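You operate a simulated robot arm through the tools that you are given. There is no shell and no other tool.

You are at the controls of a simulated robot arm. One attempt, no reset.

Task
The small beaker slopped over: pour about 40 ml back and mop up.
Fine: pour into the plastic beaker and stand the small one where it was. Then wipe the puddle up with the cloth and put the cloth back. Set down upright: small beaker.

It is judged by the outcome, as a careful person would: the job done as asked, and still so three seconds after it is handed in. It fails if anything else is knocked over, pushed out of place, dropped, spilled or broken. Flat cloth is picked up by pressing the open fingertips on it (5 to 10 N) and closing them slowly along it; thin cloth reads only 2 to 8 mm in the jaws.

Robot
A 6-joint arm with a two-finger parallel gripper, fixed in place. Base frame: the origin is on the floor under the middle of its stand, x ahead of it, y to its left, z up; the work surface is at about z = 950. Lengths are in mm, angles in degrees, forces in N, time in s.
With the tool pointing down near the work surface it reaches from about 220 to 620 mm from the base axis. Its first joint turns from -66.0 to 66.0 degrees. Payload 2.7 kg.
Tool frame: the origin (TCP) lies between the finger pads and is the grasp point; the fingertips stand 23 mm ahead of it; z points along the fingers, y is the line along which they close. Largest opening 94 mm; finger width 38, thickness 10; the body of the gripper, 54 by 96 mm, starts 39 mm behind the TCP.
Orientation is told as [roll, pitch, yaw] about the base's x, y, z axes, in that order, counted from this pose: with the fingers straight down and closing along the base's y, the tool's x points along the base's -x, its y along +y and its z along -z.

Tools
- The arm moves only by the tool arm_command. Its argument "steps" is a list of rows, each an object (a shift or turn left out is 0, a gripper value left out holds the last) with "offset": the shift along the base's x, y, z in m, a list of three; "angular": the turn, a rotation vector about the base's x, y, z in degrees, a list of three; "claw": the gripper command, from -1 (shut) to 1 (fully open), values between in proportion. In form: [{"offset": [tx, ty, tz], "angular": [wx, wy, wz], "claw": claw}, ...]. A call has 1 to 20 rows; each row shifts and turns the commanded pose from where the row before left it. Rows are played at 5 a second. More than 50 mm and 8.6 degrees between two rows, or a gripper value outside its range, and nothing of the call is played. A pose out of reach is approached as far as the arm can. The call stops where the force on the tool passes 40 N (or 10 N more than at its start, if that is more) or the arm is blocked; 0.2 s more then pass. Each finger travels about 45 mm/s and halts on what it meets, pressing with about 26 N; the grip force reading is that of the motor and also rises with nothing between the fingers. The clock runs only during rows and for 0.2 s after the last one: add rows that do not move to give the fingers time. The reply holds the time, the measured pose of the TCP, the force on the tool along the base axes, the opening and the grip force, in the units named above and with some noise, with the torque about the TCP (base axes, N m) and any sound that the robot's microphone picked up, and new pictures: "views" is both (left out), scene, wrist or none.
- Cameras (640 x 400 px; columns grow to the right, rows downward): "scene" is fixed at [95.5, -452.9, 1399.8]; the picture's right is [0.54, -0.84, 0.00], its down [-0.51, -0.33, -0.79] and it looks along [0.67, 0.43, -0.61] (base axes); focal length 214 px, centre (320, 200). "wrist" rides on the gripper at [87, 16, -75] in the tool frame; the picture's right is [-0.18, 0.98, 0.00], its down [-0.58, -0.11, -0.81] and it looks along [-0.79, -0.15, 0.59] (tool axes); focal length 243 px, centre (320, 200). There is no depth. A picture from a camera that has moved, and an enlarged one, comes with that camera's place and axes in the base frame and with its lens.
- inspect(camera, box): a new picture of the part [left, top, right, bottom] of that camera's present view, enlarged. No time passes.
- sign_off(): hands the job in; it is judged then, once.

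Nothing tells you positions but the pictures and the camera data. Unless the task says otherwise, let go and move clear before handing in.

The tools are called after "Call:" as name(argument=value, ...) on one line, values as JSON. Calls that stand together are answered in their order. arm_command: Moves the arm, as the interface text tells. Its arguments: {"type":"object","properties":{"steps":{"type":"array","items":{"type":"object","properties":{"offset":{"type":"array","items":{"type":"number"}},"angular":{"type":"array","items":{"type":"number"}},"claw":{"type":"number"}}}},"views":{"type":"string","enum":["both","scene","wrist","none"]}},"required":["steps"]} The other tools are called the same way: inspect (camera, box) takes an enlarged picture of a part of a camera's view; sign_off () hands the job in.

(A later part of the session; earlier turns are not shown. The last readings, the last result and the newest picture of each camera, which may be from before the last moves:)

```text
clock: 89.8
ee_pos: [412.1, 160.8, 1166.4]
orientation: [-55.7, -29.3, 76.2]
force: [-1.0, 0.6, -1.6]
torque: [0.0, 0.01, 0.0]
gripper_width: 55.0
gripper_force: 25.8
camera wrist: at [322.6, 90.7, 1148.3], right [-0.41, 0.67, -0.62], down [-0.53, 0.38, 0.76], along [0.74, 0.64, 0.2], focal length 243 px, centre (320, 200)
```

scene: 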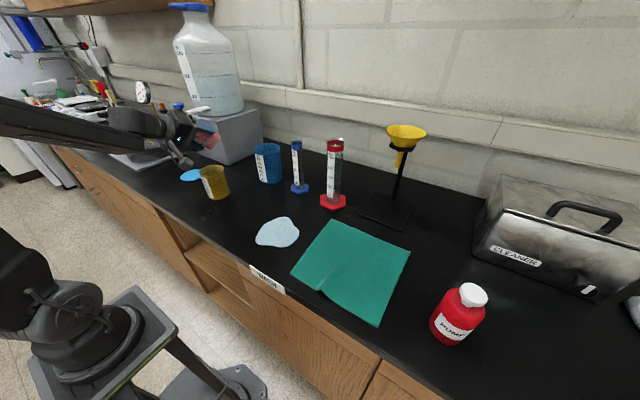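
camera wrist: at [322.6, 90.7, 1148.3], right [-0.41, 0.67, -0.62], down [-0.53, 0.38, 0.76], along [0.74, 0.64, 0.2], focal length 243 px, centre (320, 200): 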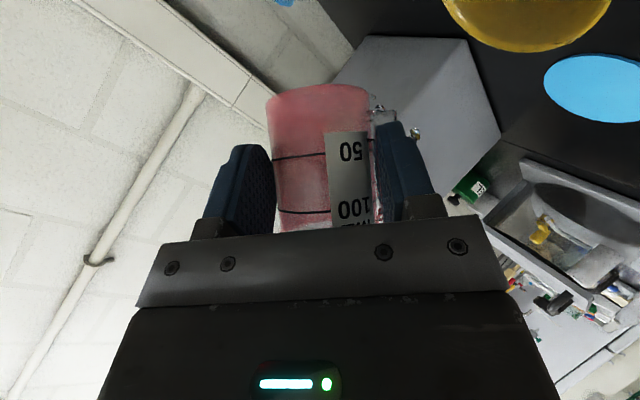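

Rolled to 46° with no flags. I'll lower over yellow.

Call:
arm_command(steps=[{"offset": [0, 0, -0.012]}, {"offset": [0, 0, -0.013]}, {"offset": [0, 0, -0.013]}, {"offset": [0, 0, -0.01]}, {"offset": [0, 0, 0]}], views="both")

Call:
inspect(camera="wrist", box=[370, 0, 580, 160])

Call:
inspect(camera="scene", box=[170, 130, 250, 205])

```text
clock: 91.0
ee_pos: [413.5, 159.5, 1118.6]
orientation: [-55.7, -29.4, 76.1]
force: [0.7, 0.1, -1.4]
torque: [-0.04, 0.03, -0.01]
gripper_width: 54.9
gripper_force: 25.6
camera wrist: at [322.8, 89.3, 1100.4], right [-0.41, 0.67, -0.62], down [-0.53, 0.38, 0.76], along [0.74, 0.64, 0.2], focal length 243 px, centre (320, 200)
```

scene: 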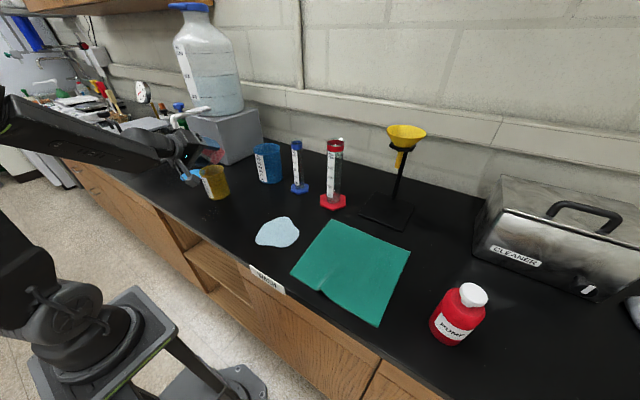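
wrist: 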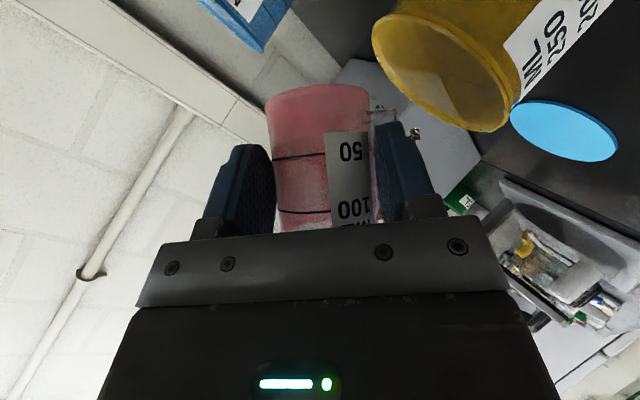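

```text
2.50 times, centred on (475, 80) of wrist
camera zoom: at [322.8, 89.3, 1100.4], right [-0.41, 0.67, -0.62], down [-0.53, 0.38, 0.76], along [0.74, 0.64, 0.2], focal length 606 px, centre (-68, 500)
```

zoom: 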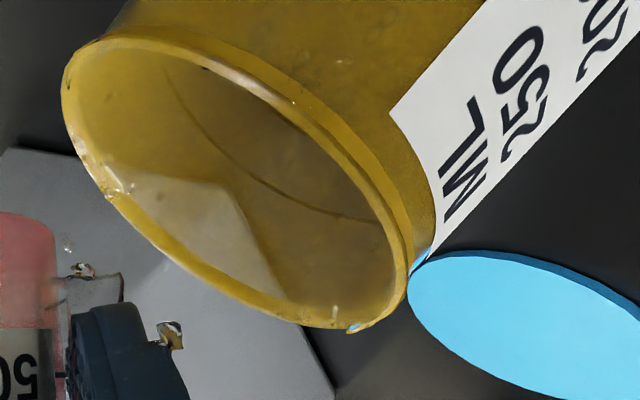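

```text
5.33 times, centred on (210, 168) of scene
camera zoom: at [95.5, -452.9, 1399.8], right [0.54, -0.84, 0.0], down [-0.51, -0.33, -0.79], along [0.67, 0.43, -0.61], focal length 1144 px, centre (907, 373)
```

zoom: 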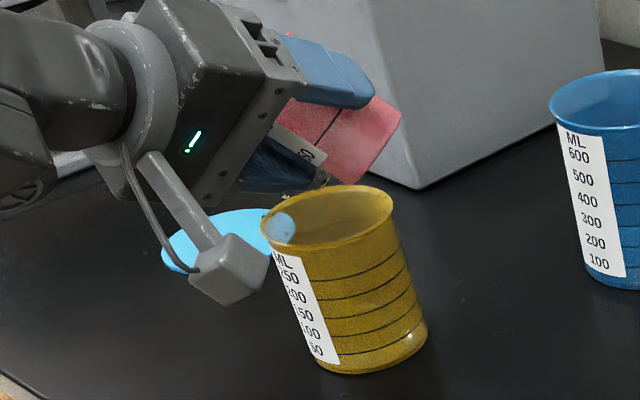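

The fingertip is above yellow's centre. I'll now tilt on past the pour point to about 58° and watch.

Call:
arm_command(steps=[{"angular": [-3.04, -2.6, 0]}, {"angular": [-3.04, -2.6, 0]}, {"angular": [-1.52, -1.3, 0]}, {"angular": [-1.52, -1.3, 0]}, {"offset": [0, 0, 0]}, {"offset": [0, 0, 0]}], views="both")

Call:
inspect(camera="wrist", box=[370, 0, 580, 160])

Call:
inspect(camera="scene", box=[170, 140, 250, 215])

```text
clock: 92.4
ee_pos: [412.7, 159.4, 1120.2]
orientation: [-66.2, -22.0, 80.7]
force: [1.0, 0.5, -1.3]
torque: [-0.02, 0.03, 0.0]
gripper_width: 55.0
gripper_force: 26.3
camera wrist: at [324.7, 87.9, 1100.3], right [-0.31, 0.56, -0.77], down [-0.62, 0.49, 0.61], along [0.72, 0.67, 0.2], focal length 243 px, centre (320, 200)
```

scene: 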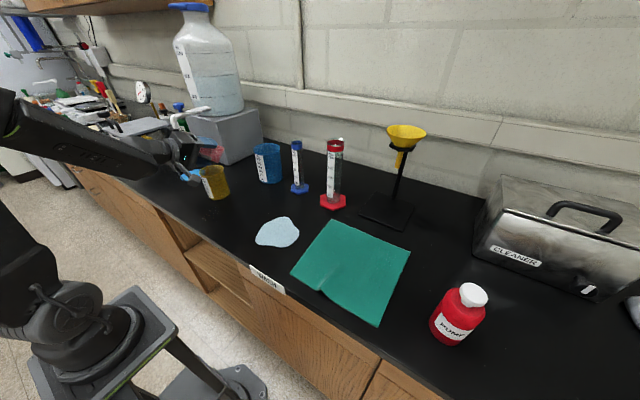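
wrist: 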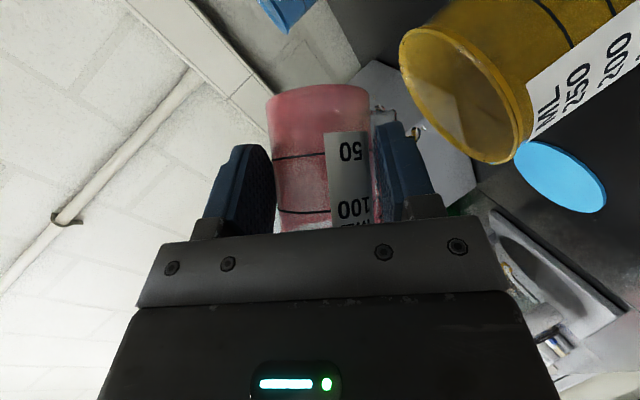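

```text
2.50 times, centred on (475, 80) of wrist
camera zoom: at [324.7, 87.9, 1100.3], right [-0.31, 0.56, -0.77], down [-0.62, 0.49, 0.61], along [0.72, 0.67, 0.2], focal length 606 px, centre (-68, 500)
```

zoom: 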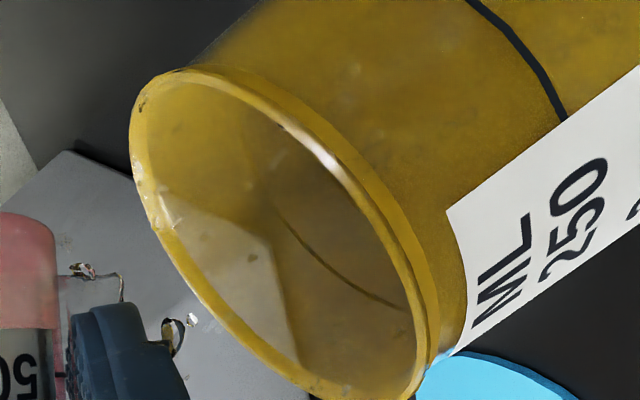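

```text
5.33 times, centred on (210, 178) of scene
camera zoom: at [95.5, -452.9, 1399.8], right [0.54, -0.84, 0.0], down [-0.51, -0.33, -0.79], along [0.67, 0.43, -0.61], focal length 1144 px, centre (907, 320)
```

zoom: 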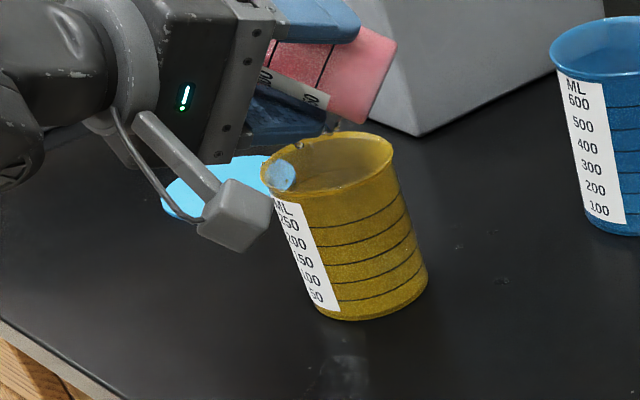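

Call:
arm_command(steps=[{"offset": [0, 0, 0]}, {"offset": [0, 0, 0]}, {"offset": [0, 0, 0]}, {"offset": [0, 0, 0]}, {"offset": [0, 0, 0]}, {"offset": [0, 0, 0]}, {"angular": [-1.52, -1.3, 0]}, {"offset": [0, 0, 0]}, {"offset": [0, 0, 0]}], views="both")

Call:
inspect(camera="wrist", box=[370, 0, 580, 160])

Call:
inspect(camera="scene", box=[170, 140, 250, 215])

```text
clock: 94.4
ee_pos: [412.3, 160.4, 1119.6]
orientation: [-67.8, -20.6, 81.4]
force: [-0.9, 0.0, -1.2]
torque: [0.0, 0.04, 0.03]
gripper_width: 55.1
gripper_force: 26.5
camera wrist: at [325.0, 87.4, 1100.0], right [-0.29, 0.54, -0.79], down [-0.64, 0.5, 0.58], along [0.71, 0.67, 0.2], focal length 243 px, centre (320, 200)
```

scene: 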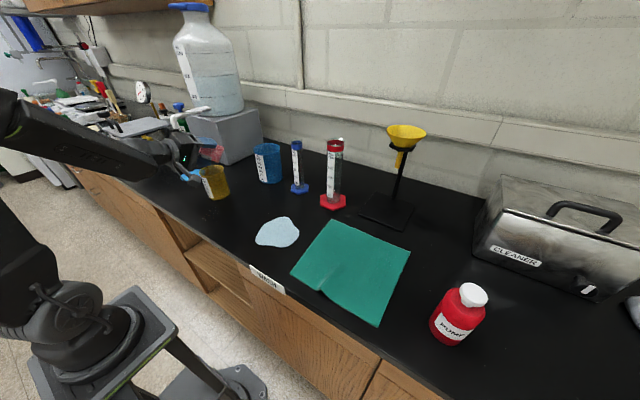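
wrist: 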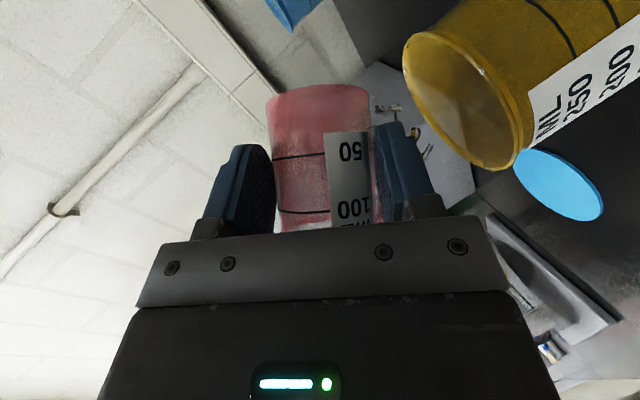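

```text
2.50 times, centred on (475, 80) of wrist
camera zoom: at [325.0, 87.4, 1100.0], right [-0.29, 0.54, -0.79], down [-0.64, 0.5, 0.58], along [0.71, 0.67, 0.2], focal length 606 px, centre (-68, 500)
```

zoom: 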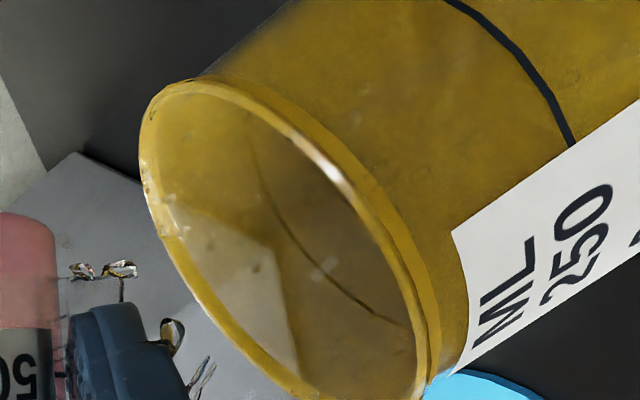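

```text
5.33 times, centred on (210, 178) of scene
camera zoom: at [95.5, -452.9, 1399.8], right [0.54, -0.84, 0.0], down [-0.51, -0.33, -0.79], along [0.67, 0.43, -0.61], focal length 1144 px, centre (907, 320)
```

zoom: 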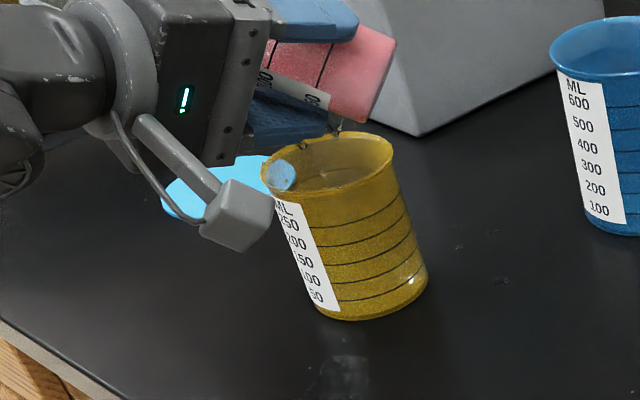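

Drips and streams are all falling inside yellow. I'll continue holding, then go to about 62.5°.

Call:
arm_command(steps=[{"offset": [0, 0, 0]}, {"offset": [0, 0, 0]}, {"offset": [0, 0, 0]}, {"offset": [0, 0, 0]}, {"offset": [0, 0, 0]}, {"offset": [0, 0, 0]}, {"offset": [0, 0, 0]}, {"angular": [-1.14, -0.97, 0]}, {"offset": [0, 0, 0]}, {"offset": [0, 0, 0]}, {"offset": [0, 0, 0]}], views="both")

Call:
inspect(camera="wrist", box=[370, 0, 580, 160])

Call:
inspect(camera="scene", box=[170, 140, 250, 215])

```text
clock: 96.8
ee_pos: [411.2, 161.1, 1119.5]
orientation: [-69.1, -19.7, 81.8]
force: [-0.1, -1.0, -0.8]
torque: [0.0, 0.01, 0.05]
gripper_width: 55.0
gripper_force: 25.5
camera wrist: at [324.9, 87.6, 1100.2], right [-0.28, 0.53, -0.8], down [-0.65, 0.51, 0.56], along [0.71, 0.68, 0.2], focal length 243 px, centre (320, 200)
```

scene: 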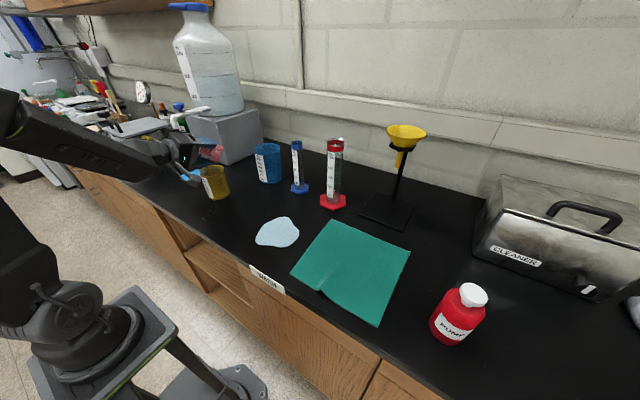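
wrist: 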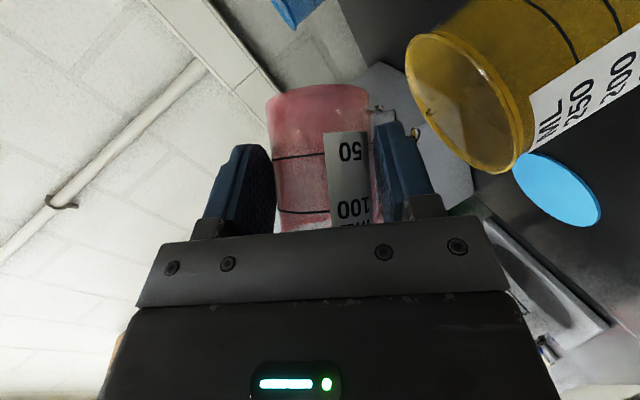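

```text
2.50 times, centred on (475, 80) of wrist
camera zoom: at [324.9, 87.6, 1100.2], right [-0.28, 0.53, -0.8], down [-0.65, 0.51, 0.56], along [0.71, 0.68, 0.2], focal length 606 px, centre (-68, 500)
```

zoom: 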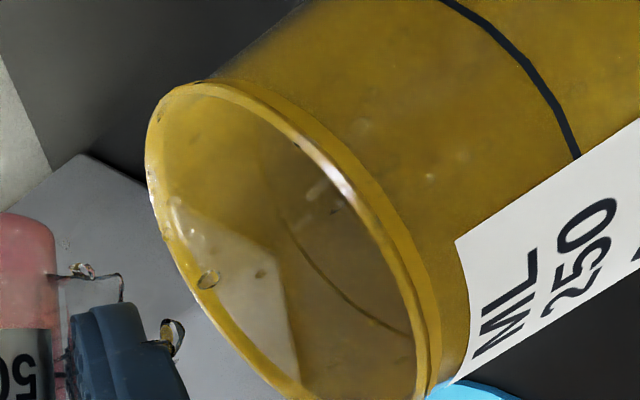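

```text
5.33 times, centred on (210, 178) of scene
camera zoom: at [95.5, -452.9, 1399.8], right [0.54, -0.84, 0.0], down [-0.51, -0.33, -0.79], along [0.67, 0.43, -0.61], focal length 1144 px, centre (907, 320)
```

zoom: 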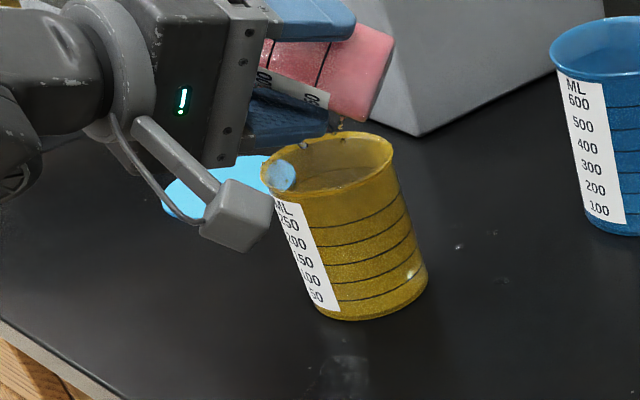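

Call:
arm_command(steps=[{"angular": [-0.91, -0.78, 0]}, {"offset": [0, 0, 0]}, {"offset": [0, 0, 0]}, {"offset": [0, 0, 0]}, {"offset": [0, 0, 0]}, {"offset": [0, 0, 0]}, {"offset": [0, 0, 0]}, {"offset": [0, 0, 0]}, {"offset": [0, 0, 0]}], views="both")

Call:
inspect(camera="wrist", box=[250, 75, 450, 235])

Call:
inspect(camera="scene", box=[170, 140, 260, 225])

```text
clock: 98.8
ee_pos: [411.6, 161.1, 1119.3]
orientation: [-69.8, -18.9, 82.0]
force: [-0.5, -0.1, -1.3]
torque: [-0.01, 0.02, -0.03]
gripper_width: 55.0
gripper_force: 25.9
camera wrist: at [325.0, 87.4, 1100.0], right [-0.27, 0.52, -0.81], down [-0.65, 0.52, 0.55], along [0.71, 0.68, 0.2], focal length 243 px, centre (320, 200)
```

scene: 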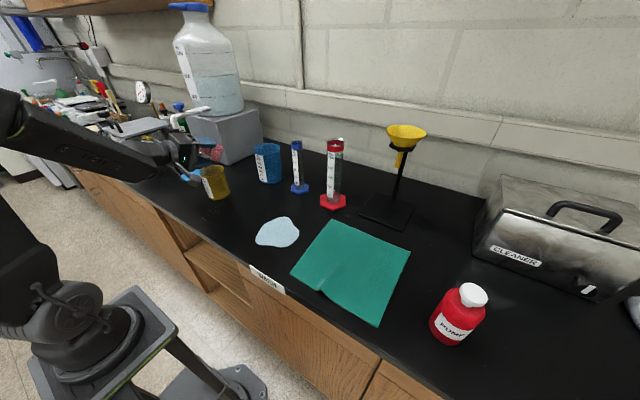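
wrist: 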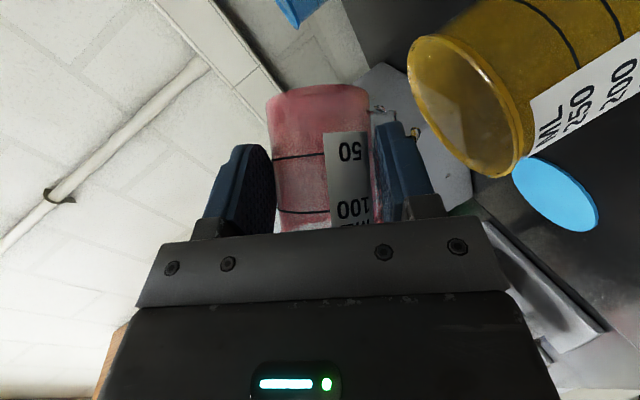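

```text
2.50 times, centred on (350, 155) of wrist
camera zoom: at [325.0, 87.4, 1100.0], right [-0.27, 0.52, -0.81], down [-0.65, 0.52, 0.55], along [0.71, 0.68, 0.2], focal length 606 px, centre (245, 312)
```

zoom: 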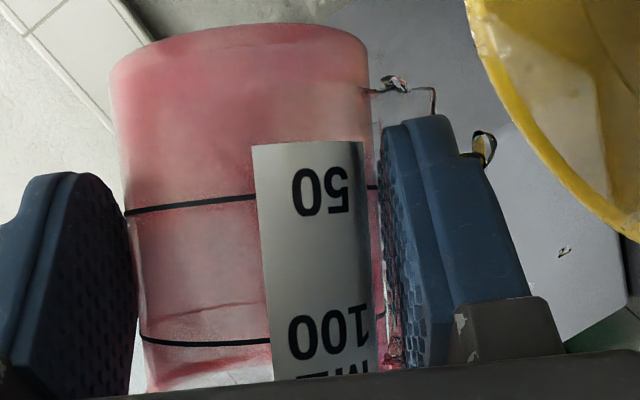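

```text
4.71 times, centred on (215, 182) of scene
camera zoom: at [95.5, -452.9, 1399.8], right [0.54, -0.84, 0.0], down [-0.51, -0.33, -0.79], along [0.67, 0.43, -0.61], focal length 1009 px, centre (814, 282)
```

zoom: 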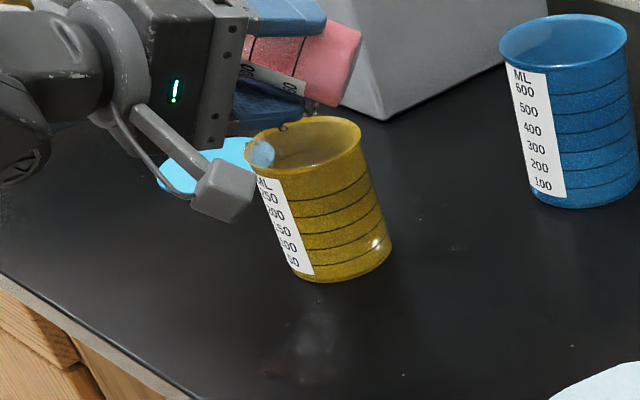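

The flow has settled at 62.6°, where the model predicts about 46–48 ml left. I'll roll back in place, let it drip over yellow, then raise and go upright to read the level.

Call:
arm_command(steps=[{"angular": [3.04, 2.6, 0]}, {"angular": [4.56, 3.9, 0]}, {"angular": [4.56, 3.9, 0]}, {"offset": [0, 0, 0]}, {"offset": [0, 0, 0]}, {"offset": [0, 0, 0]}, {"offset": [0, 0, 0]}, {"offset": [0, 0, 0]}, {"offset": [0, 0, 0.008]}, {"offset": [0, 0, 0.012]}, {"offset": [0, 0, 0.012]}, {"offset": [0, 0, 0.012]}, {"offset": [0, 0, 0.004]}, {"offset": [0, 0, 0]}], views="wrist")

Call:
arm_command(steps=[{"angular": [2.28, 1.95, 0]}, {"angular": [3.04, 2.6, 0]}, {"angular": [3.04, 2.6, 0]}, {"angular": [3.04, 2.6, 0]}, {"angular": [3.04, 2.6, 0]}, {"angular": [3.04, 2.6, 0]}, {"angular": [3.04, 2.6, 0]}, {"angular": [3.04, 2.6, 0]}, {"angular": [3.04, 2.6, 0]}, {"angular": [3.04, 2.6, 0]}, {"angular": [3.04, 2.6, 0]}, {"angular": [2.28, 1.95, 0]}, {"offset": [0, 0, 0]}, {"offset": [0, 0, 0]}, {"offset": [0, 0, 0]}], views="both")

Call:
inspect(camera="wrist", box=[265, 140, 345, 232])

Call:
inspect(camera="wrist", box=[250, 75, 450, 235])

Call:
inspect(camera="scene", box=[170, 140, 260, 240])

```text
clock: 101.8
ee_pos: [411.5, 160.6, 1167.1]
orientation: [-56.3, -28.9, 76.5]
force: [0.3, -0.9, -0.6]
torque: [-0.03, 0.03, 0.01]
gripper_width: 54.6
gripper_force: 26.1
camera wrist: at [322.1, 90.7, 1148.1], right [-0.4, 0.67, -0.63], down [-0.54, 0.38, 0.75], along [0.74, 0.64, 0.21], focal length 243 px, centre (320, 200)
```

wrist: 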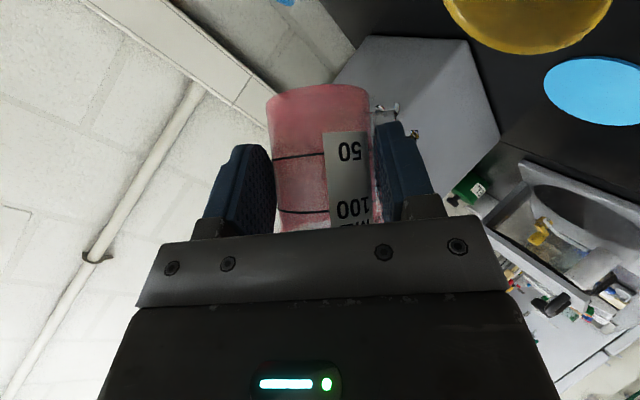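

```text
clock: 105.0
ee_pos: [411.3, 161.1, 1168.3]
orientation: [-1.0, -44.9, 41.3]
force: [-0.5, -0.1, -1.1]
torque: [-0.02, 0.01, -0.02]
gripper_width: 54.6
gripper_force: 25.9
camera wrist: at [314.6, 99.5, 1157.5], right [-0.54, 0.83, 0.12], down [-0.06, -0.18, 0.98], along [0.84, 0.52, 0.14], focal length 243 px, centre (320, 200)
```

scene: 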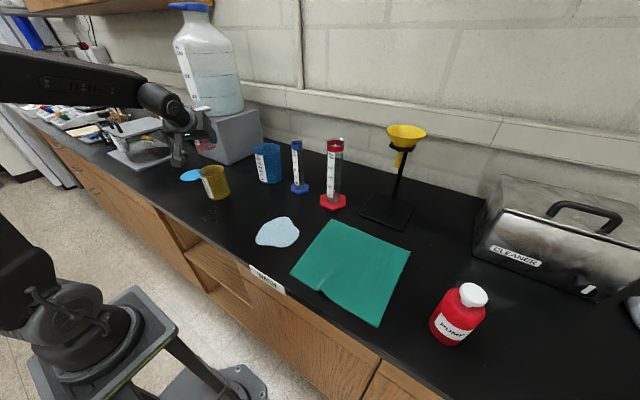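
wrist: 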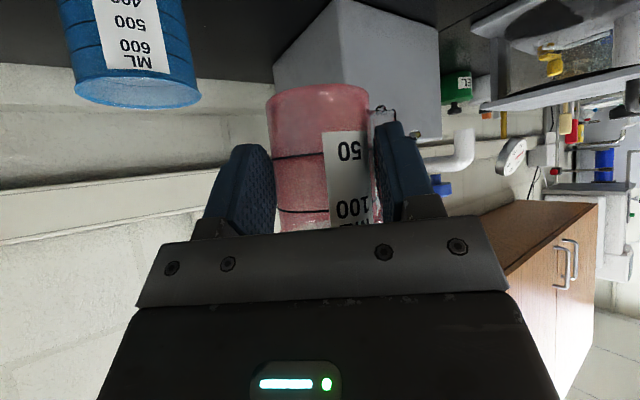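

```text
4.35 times, centred on (305, 186) of wrist
camera zoom: at [314.6, 99.5, 1157.5], right [-0.54, 0.83, 0.12], down [-0.06, -0.18, 0.98], along [0.84, 0.52, 0.14], focal length 1055 px, centre (385, 261)
```

zoom: 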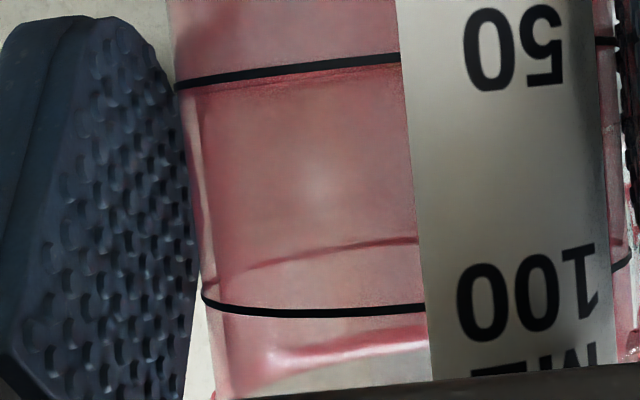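

```text
2.50 times, centred on (350, 155) of wrist
camera zoom: at [314.6, 99.5, 1157.5], right [-0.54, 0.83, 0.12], down [-0.06, -0.18, 0.98], along [0.84, 0.52, 0.14], focal length 606 px, centre (245, 312)
```

zoom: 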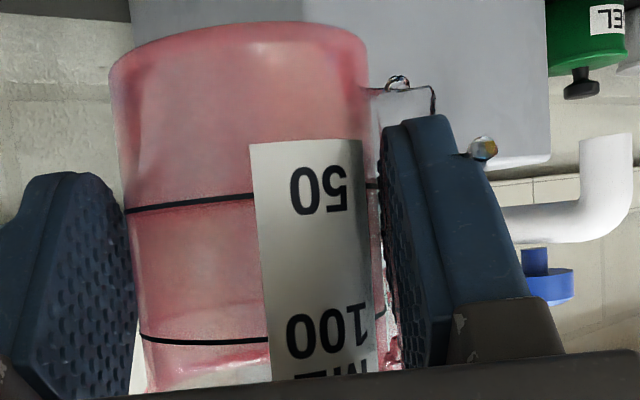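

```text
4.00 times, centred on (215, 190) of scene
camera zoom: at [95.5, -452.9, 1399.8], right [0.54, -0.84, 0.0], down [-0.51, -0.33, -0.79], along [0.67, 0.43, -0.61], focal length 858 px, centre (740, 240)
```

zoom: 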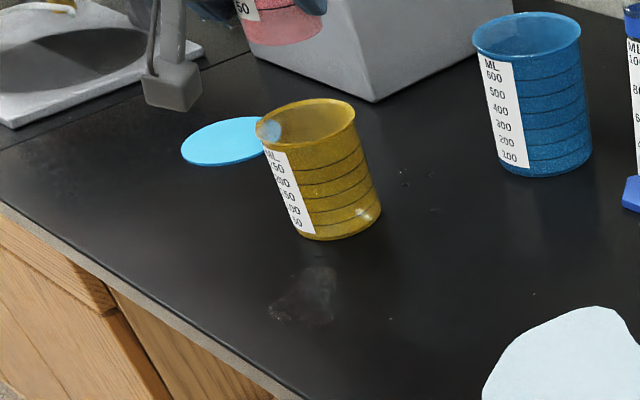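

Pink now reads right at its 50 line (about 51 ml), so about 40 ml has left it, though roughly 5 ml of that is on the bench. I'll check how much yellow actually shows.

Call:
inspect(camera="scene", box=[198, 182, 236, 204])

Call:
inspect(camera="scene", box=[198, 160, 236, 182])

```text
16.00 times, centred on (217, 193) of scene
camera zoom: at [95.5, -452.9, 1399.8], right [0.54, -0.84, 0.0], down [-0.51, -0.33, -0.79], along [0.67, 0.43, -0.61], focal length 3432 px, centre (1968, 312)
```

zoom: 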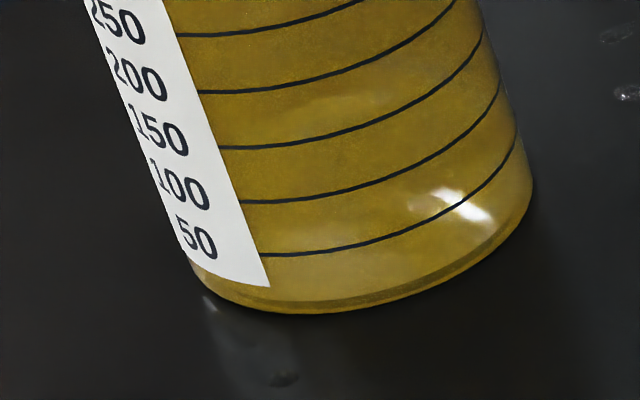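

```text
16.00 times, centred on (217, 171) of scene
camera zoom: at [95.5, -452.9, 1399.8], right [0.54, -0.84, 0.0], down [-0.51, -0.33, -0.79], along [0.67, 0.43, -0.61], focal length 3432 px, centre (1968, 664)
```

zoom: 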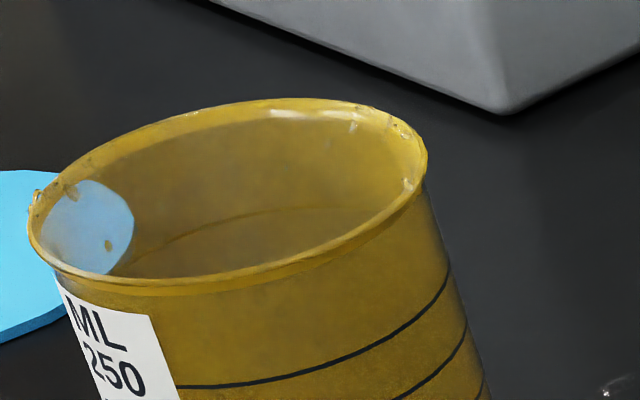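

I'll carry pink back toward its home spot; from just above the table the wrist camera can also read yellow's wall. Moving slowly so clinging drops stay put.

Call:
arm_command(steps=[{"offset": [0, -0.008, 0], "angular": [0.59, 0.51, 0]}, {"offset": [0, -0.014, 0]}, {"offset": [-0.001, -0.016, 0]}, {"offset": [-0.001, -0.016, 0]}, {"offset": [-0.001, -0.016, 0]}, {"offset": [-0.001, -0.016, 0]}, {"offset": [-0.001, -0.015, 0]}, {"offset": [0, -0.012, 0]}, {"offset": [0, -0.006, 0]}, {"offset": [0, 0, 0]}, {"offset": [0, 0, 0]}], views="both")

```text
clock: 107.4
ee_pos: [405.7, 39.3, 1166.5]
orientation: [0.2, -45.0, 40.4]
force: [0.3, -1.4, -0.9]
torque: [-0.03, 0.01, 0.02]
gripper_width: 54.7
gripper_force: 25.7
camera wrist: at [309.0, -21.5, 1156.9], right [-0.54, 0.83, 0.13], down [-0.05, -0.19, 0.98], along [0.84, 0.52, 0.14], focal length 243 px, centre (320, 200)
```

scene: 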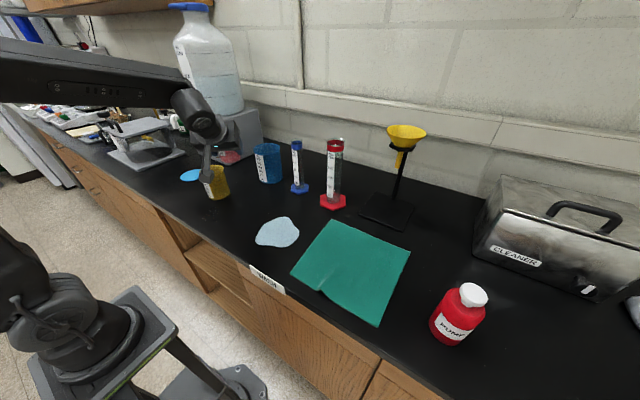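
wrist: 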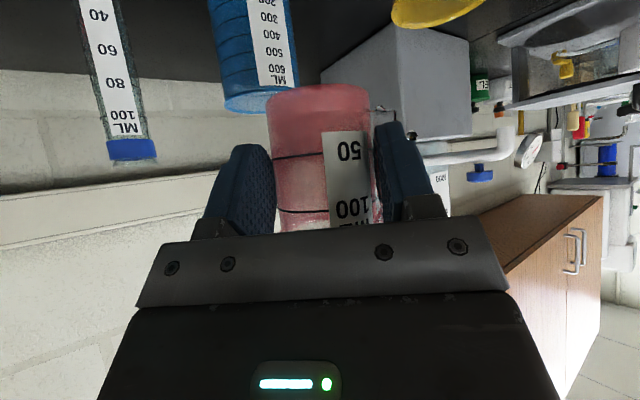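

Now I'll descend toward home, stopping about 13 mm above the bench.

Call:
arm_command(steps=[{"offset": [0.0009, 0.0027, -0.008]}, {"offset": [0, 0, -0.015]}, {"offset": [0, 0, -0.02]}, {"offset": [0, 0, -0.02]}, {"offset": [0, 0, -0.02]}, {"offset": [0, 0, -0.02]}, {"offset": [0, 0, -0.02]}, {"offset": [0, 0, -0.018]}, {"offset": [0, 0, -0.012]}, {"offset": [0, 0, -0.007]}, {"offset": [0, 0, 0]}, {"offset": [0, 0, 0]}], views="both")

Call:
inspect(camera="wrist", box=[385, 70, 530, 240])

Call:
inspect(camera="wrist", box=[250, 75, 400, 235])

```text
clock: 110.0
ee_pos: [409.9, 43.7, 1005.8]
orientation: [0.1, -44.9, 40.6]
force: [-0.7, -0.4, -1.0]
torque: [0.03, 0.03, 0.02]
gripper_width: 54.6
gripper_force: 25.7
camera wrist: at [312.1, -17.4, 996.6], right [-0.54, 0.83, 0.13], down [-0.05, -0.19, 0.98], along [0.84, 0.52, 0.14], focal length 243 px, centre (320, 200)
```

scene: 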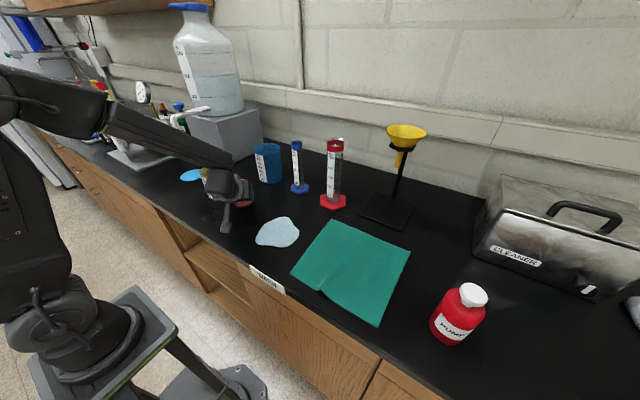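
wrist: 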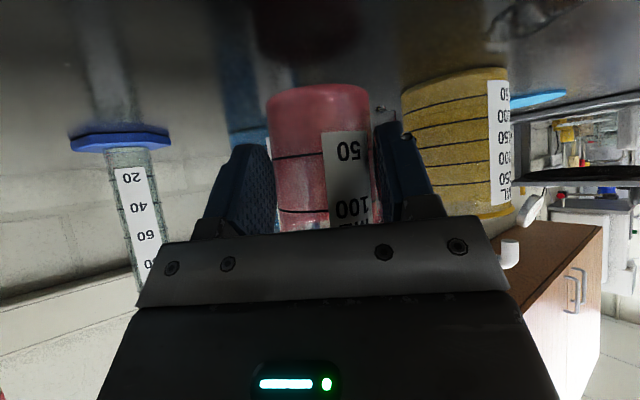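

```text
2.35 times, centred on (458, 155) of wrist
camera zoom: at [312.1, -17.4, 996.6], right [-0.54, 0.83, 0.13], down [-0.05, -0.19, 0.98], along [0.84, 0.52, 0.14], focal length 571 px, centre (-4, 306)
```

zoom: 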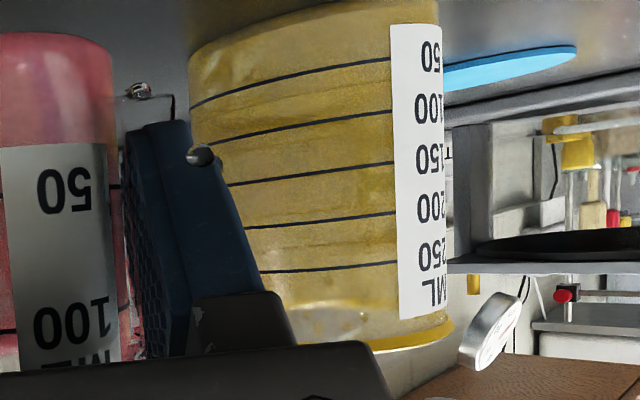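

```text
2.50 times, centred on (325, 155) of wrist
camera zoom: at [312.1, -17.4, 996.6], right [-0.54, 0.83, 0.13], down [-0.05, -0.19, 0.98], along [0.84, 0.52, 0.14], focal length 606 px, centre (308, 312)
```

zoom: 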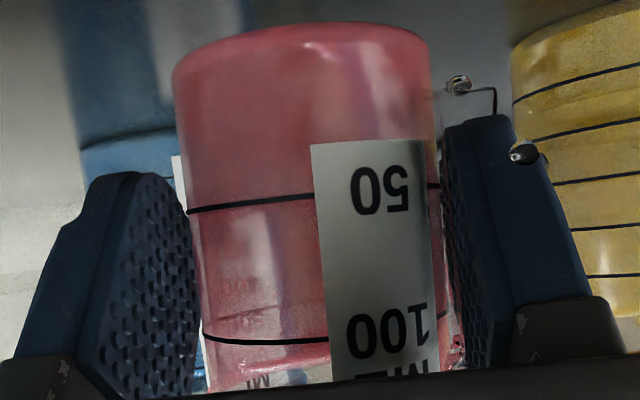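

Pink clearly reads at its 50 line. Now I'll zoom on the lower part of yellow for its level.

Call:
inspect(camera="wrist", box=[425, 65, 490, 130])

Call:
inspect(camera="wrist", box=[400, 60, 515, 120])

Call:
inspect(camera="wrist", box=[460, 0, 600, 60])

```text
6.15 times, centred on (458, 98) of wrist
camera zoom: at [312.1, -17.4, 996.6], right [-0.54, 0.83, 0.13], down [-0.05, -0.19, 0.98], along [0.84, 0.52, 0.14], focal length 1493 px, centre (-526, 831)
```

zoom: 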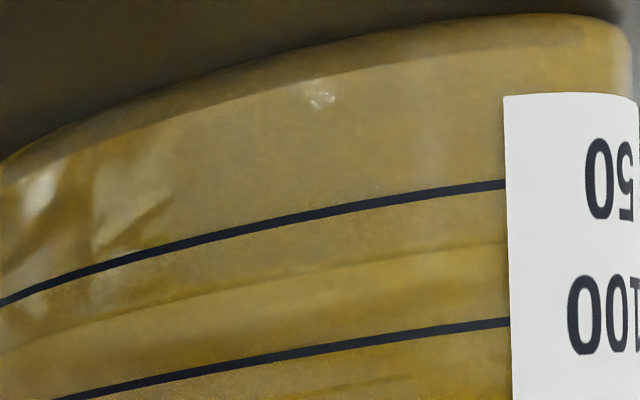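

```text
5.57 times, centred on (458, 90) of wrist
camera zoom: at [312.1, -17.4, 996.6], right [-0.54, 0.83, 0.13], down [-0.05, -0.19, 0.98], along [0.84, 0.52, 0.14], focal length 1350 px, centre (-445, 812)
```

zoom: 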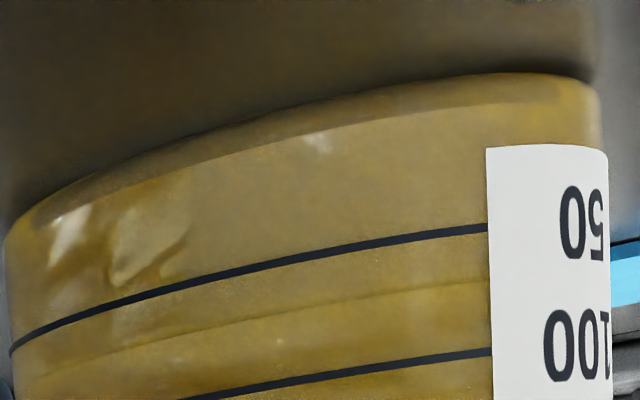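

```text
4.57 times, centred on (530, 30) of wrist
camera zoom: at [312.1, -17.4, 996.6], right [-0.54, 0.83, 0.13], down [-0.05, -0.19, 0.98], along [0.84, 0.52, 0.14], focal length 1109 px, centre (-640, 977)
```

zoom: 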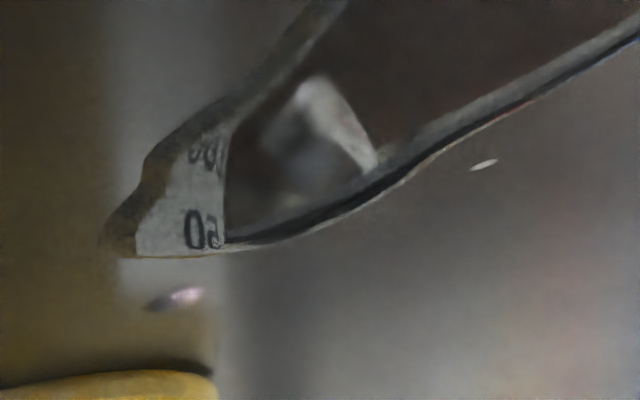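

Yellow shows liquid in its base below the 50 mark, consistent with roughly 35 ml. That's close enough to the 40 ml asked, and another pour would risk more spill than it gains. I'll centre over the original spot and lower pink gently.

Call:
arm_command(steps=[{"offset": [-0.0033, -0.002, 0]}, {"offset": [0, 0, -0.004]}, {"offset": [0, 0, -0.004]}, {"offset": [0, 0, 0]}], views="none")

Call:
arm_command(steps=[{"offset": [0, 0, -0.002]}, {"offset": [0, 0, 0]}], views="wrist")

```text
clock: 111.0
ee_pos: [403.2, 42.4, 998.0]
orientation: [0.1, -45.0, 40.3]
force: [0.7, 0.3, -1.1]
torque: [0.04, 0.02, -0.02]
gripper_width: 54.5
gripper_force: 26.6
```

```text
clock: 111.6
ee_pos: [404.2, 42.1, 996.2]
orientation: [0.1, -45.0, 40.5]
force: [-0.2, -0.3, -0.7]
torque: [-0.02, 0.03, 0.0]
gripper_width: 54.4
gripper_force: 25.7
camera wrist: at [307.1, -19.8, 986.9], right [-0.54, 0.83, 0.13], down [-0.05, -0.19, 0.98], along [0.84, 0.52, 0.14], focal length 243 px, centre (320, 200)
```

wrist: 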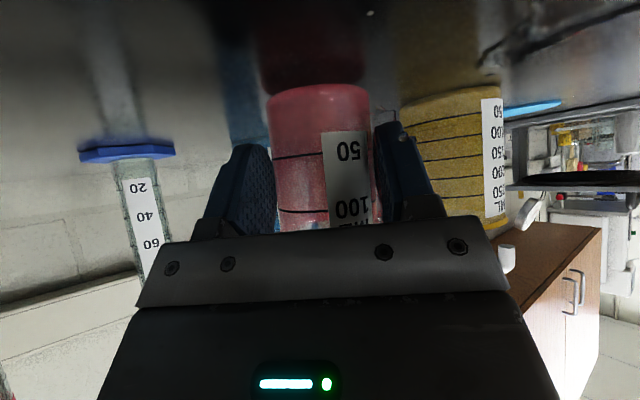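

Call:
arm_command(steps=[{"offset": [0.002, 0.0003, -0.001]}, {"offset": [0, 0, -0.001]}, {"offset": [0, 0, 0]}], views="none")

Call:
arm_command(steps=[{"offset": [0, 0, -0.001]}, {"offset": [0, 0, 0]}], views="none")

Call:
arm_command(steps=[{"offset": [0, 0, -0.001]}, {"offset": [0, 0, 0]}], views="wrist")

```text
clock: 112.4
ee_pos: [406.8, 43.5, 993.9]
orientation: [0.0, -44.9, 40.5]
force: [0.3, -0.2, -0.9]
torque: [0.0, 0.02, 0.02]
gripper_width: 54.5
gripper_force: 25.6
```

```text
clock: 113.0
ee_pos: [404.9, 42.4, 993.5]
orientation: [0.2, -45.0, 40.5]
force: [-0.6, -0.1, 1.2]
torque: [0.0, -0.04, 0.0]
gripper_width: 54.2
gripper_force: 25.9
```

```text
clock: 113.6
ee_pos: [405.8, 43.8, 993.9]
orientation: [-0.1, -45.0, 40.6]
force: [-2.4, -2.6, 11.2]
torque: [-0.13, -0.25, -0.07]
gripper_width: 54.0
gripper_force: 25.8
camera wrist: at [309.2, -18.7, 983.7], right [-0.54, 0.83, 0.13], down [-0.05, -0.19, 0.98], along [0.84, 0.52, 0.14], focal length 243 px, centre (320, 200)
```

wrist: 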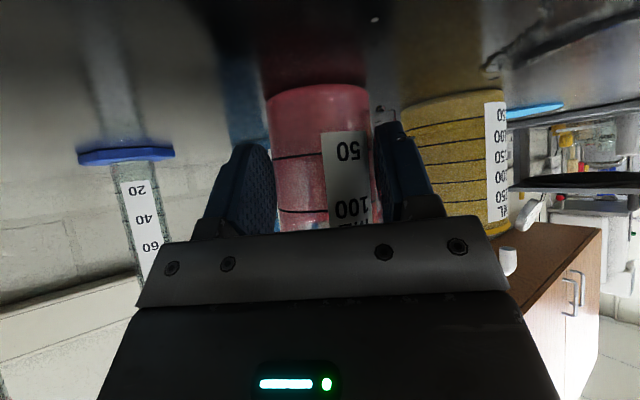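

Contact is made (11 N). I'll ease off slightly and open the fingers slowly.

Call:
arm_command(steps=[{"offset": [0, 0, 0.0008]}, {"offset": [0, 0, 0]}], views="none")

Call:
arm_command(steps=[{"claw": 0.18}, {"claw": 0.24}, {"claw": 0.3}, {"claw": 0.4}, {"claw": 0.5}, {"claw": 0.6}, {"claw": 0.7}, {"claw": 0.8}, {"claw": 0.8}], views="both")

Call:
inspect(camera="wrist", box=[230, 60, 440, 235])

```text
clock: 114.2
ee_pos: [405.8, 43.1, 993.9]
orientation: [0.1, -45.0, 40.5]
force: [3.2, 0.2, 5.2]
torque: [-0.01, -0.34, -0.01]
gripper_width: 54.3
gripper_force: 25.6
```

```text
clock: 116.2
ee_pos: [405.8, 43.3, 993.8]
orientation: [0.1, -45.1, 40.4]
force: [-0.2, 0.3, 0.3]
torque: [0.0, -0.03, 0.0]
gripper_width: 84.4
gripper_force: 0.1
camera wrist: at [308.7, -18.9, 983.9], right [-0.54, 0.83, 0.13], down [-0.05, -0.19, 0.98], along [0.84, 0.52, 0.14], focal length 243 px, centre (320, 200)
```

scene: 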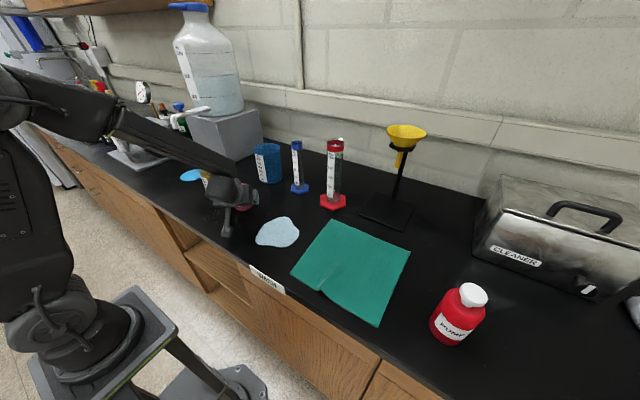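
wrist: 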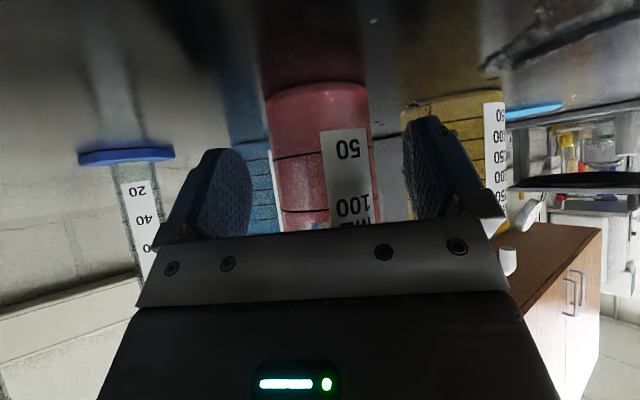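

```text
2.29 times, centred on (335, 148) of wrist
camera zoom: at [308.7, -18.9, 983.9], right [-0.54, 0.83, 0.13], down [-0.05, -0.19, 0.98], along [0.84, 0.52, 0.14], focal length 555 px, centre (286, 320)
```

zoom: 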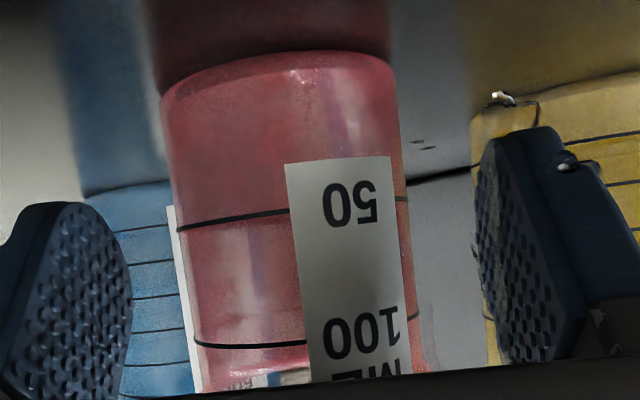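

Pink is standing upright at its original spot with the level at the 50 line. I'll back the open fingers straight up and away.

Call:
arm_command(steps=[{"offset": [0, 0, 0.01]}, {"offset": [0, 0, 0.02]}, {"offset": [0, 0, 0.03]}, {"offset": [0, 0, 0.04]}, {"offset": [0, 0, 0.04]}, {"offset": [0, 0, 0.03]}, {"offset": [0, 0, 0]}], views="both")

Call:
inspect(camera="scene", box=[170, 150, 290, 240])

Call:
inspect(camera="scene", box=[225, 175, 265, 215])

```text
clock: 117.8
ee_pos: [407.0, 43.2, 1164.1]
orientation: [0.1, -44.9, 40.6]
force: [0.0, 0.8, 0.5]
torque: [-0.02, -0.05, 0.01]
gripper_width: 84.7
gripper_force: 0.1
camera wrist: at [309.6, -18.3, 1154.8], right [-0.54, 0.83, 0.13], down [-0.05, -0.19, 0.98], along [0.84, 0.52, 0.14], focal length 243 px, centre (320, 200)
```

scene: 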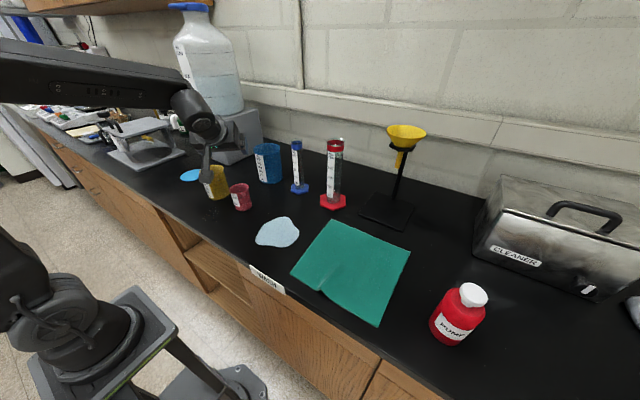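
wrist: 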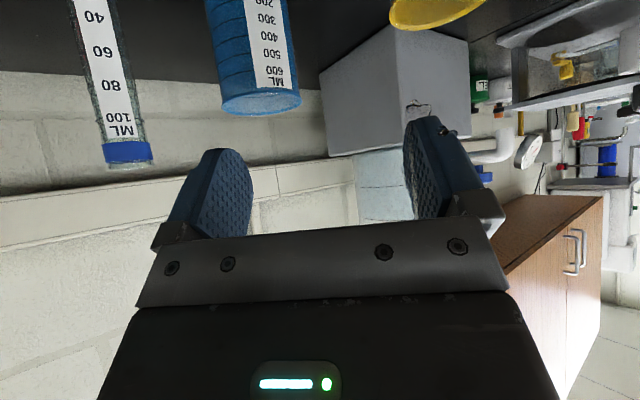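

```text
4.44 times, centred on (230, 195) of scene
camera zoom: at [95.5, -452.9, 1399.8], right [0.54, -0.84, 0.0], down [-0.51, -0.33, -0.79], along [0.67, 0.43, -0.61], focal length 953 px, centre (720, 222)
```

zoom: 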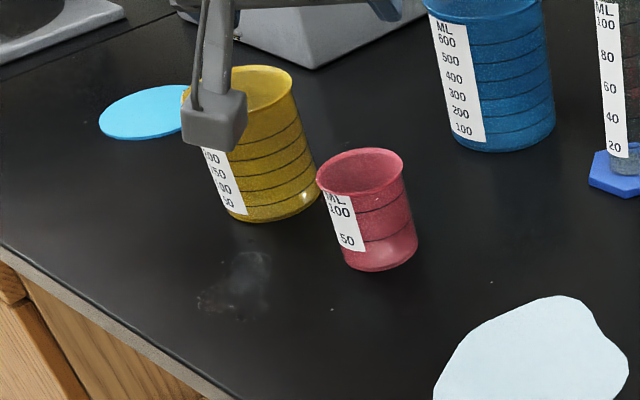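

```text
10.00 times, centred on (245, 195) of scene
camera zoom: at [95.5, -452.9, 1399.8], right [0.54, -0.84, 0.0], down [-0.51, -0.33, -0.79], along [0.67, 0.43, -0.61], focal length 2145 px, centre (1070, 250)
```

zoom: 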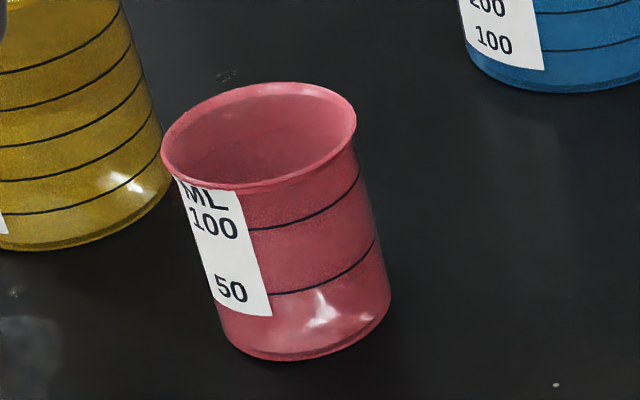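

Pink is home and upright, within about 4 mm of where it was. Next is the cloth: I'll point the tool straight down, yaw to 90° so the fingers close along x, and move above the cloth's near-puddle edge.

Call:
arm_command(steps=[{"offset": [0, -0.02, 0], "angular": [-4.87, 5.7, 0]}, {"offset": [0, -0.03, 0], "angular": [-4.87, 5.7, 0]}, {"offset": [0.002, -0.035, 0], "angular": [-4.87, 5.7, 0]}, {"offset": [0.002, -0.035, 0], "angular": [-4.87, 5.7, 0]}, {"offset": [0.002, -0.035, 0], "angular": [-4.87, 5.7, 0]}, {"offset": [0.002, -0.035, 0], "angular": [-4.87, 5.7, 0]}, {"offset": [0.002, -0.035, 0], "angular": [0, 0, 8]}, {"offset": [0.002, -0.035, -0.02], "angular": [0, 0, 8]}, {"offset": [0.001, -0.03, -0.02], "angular": [0, 0, 8]}, {"offset": [0, 0, -0.02], "angular": [0, 0, 8]}, {"offset": [0, 0, -0.01], "angular": [0, 0, 8], "claw": 0.0}, {"offset": [0, 0, 0], "angular": [0, 0, 8], "claw": -0.04}, {"offset": [0, 0, 0], "angular": [0, 0, 1.5], "claw": -0.04}, {"offset": [0, 0, 0]}], views="both")

```text
clock: 120.8
ee_pos: [421.0, -247.9, 1092.6]
orientation: [0.0, 0.0, 90.0]
force: [-0.4, -0.1, -0.4]
torque: [-0.03, 0.02, 0.0]
gripper_width: 45.2
gripper_force: 0.0
camera wrist: at [403.8, -334.0, 1167.2], right [-0.98, 0.18, 0.0], down [0.11, 0.58, 0.81], along [0.15, 0.79, -0.59], focal length 243 px, centre (320, 200)
```

scene: 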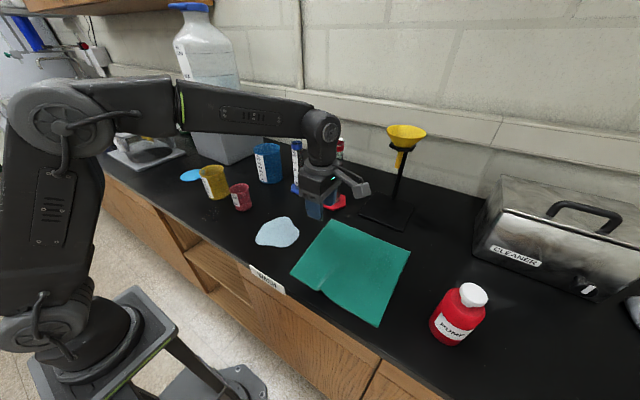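
wrist: 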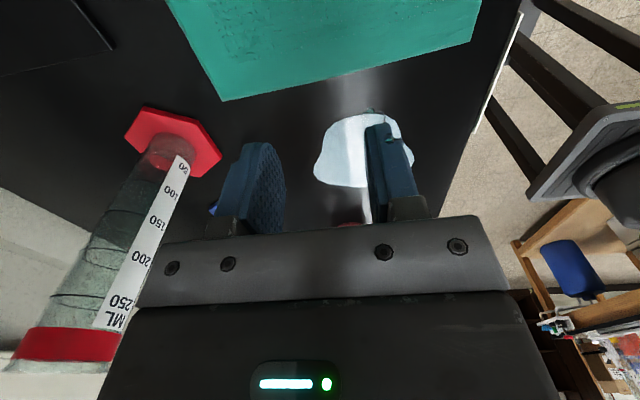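

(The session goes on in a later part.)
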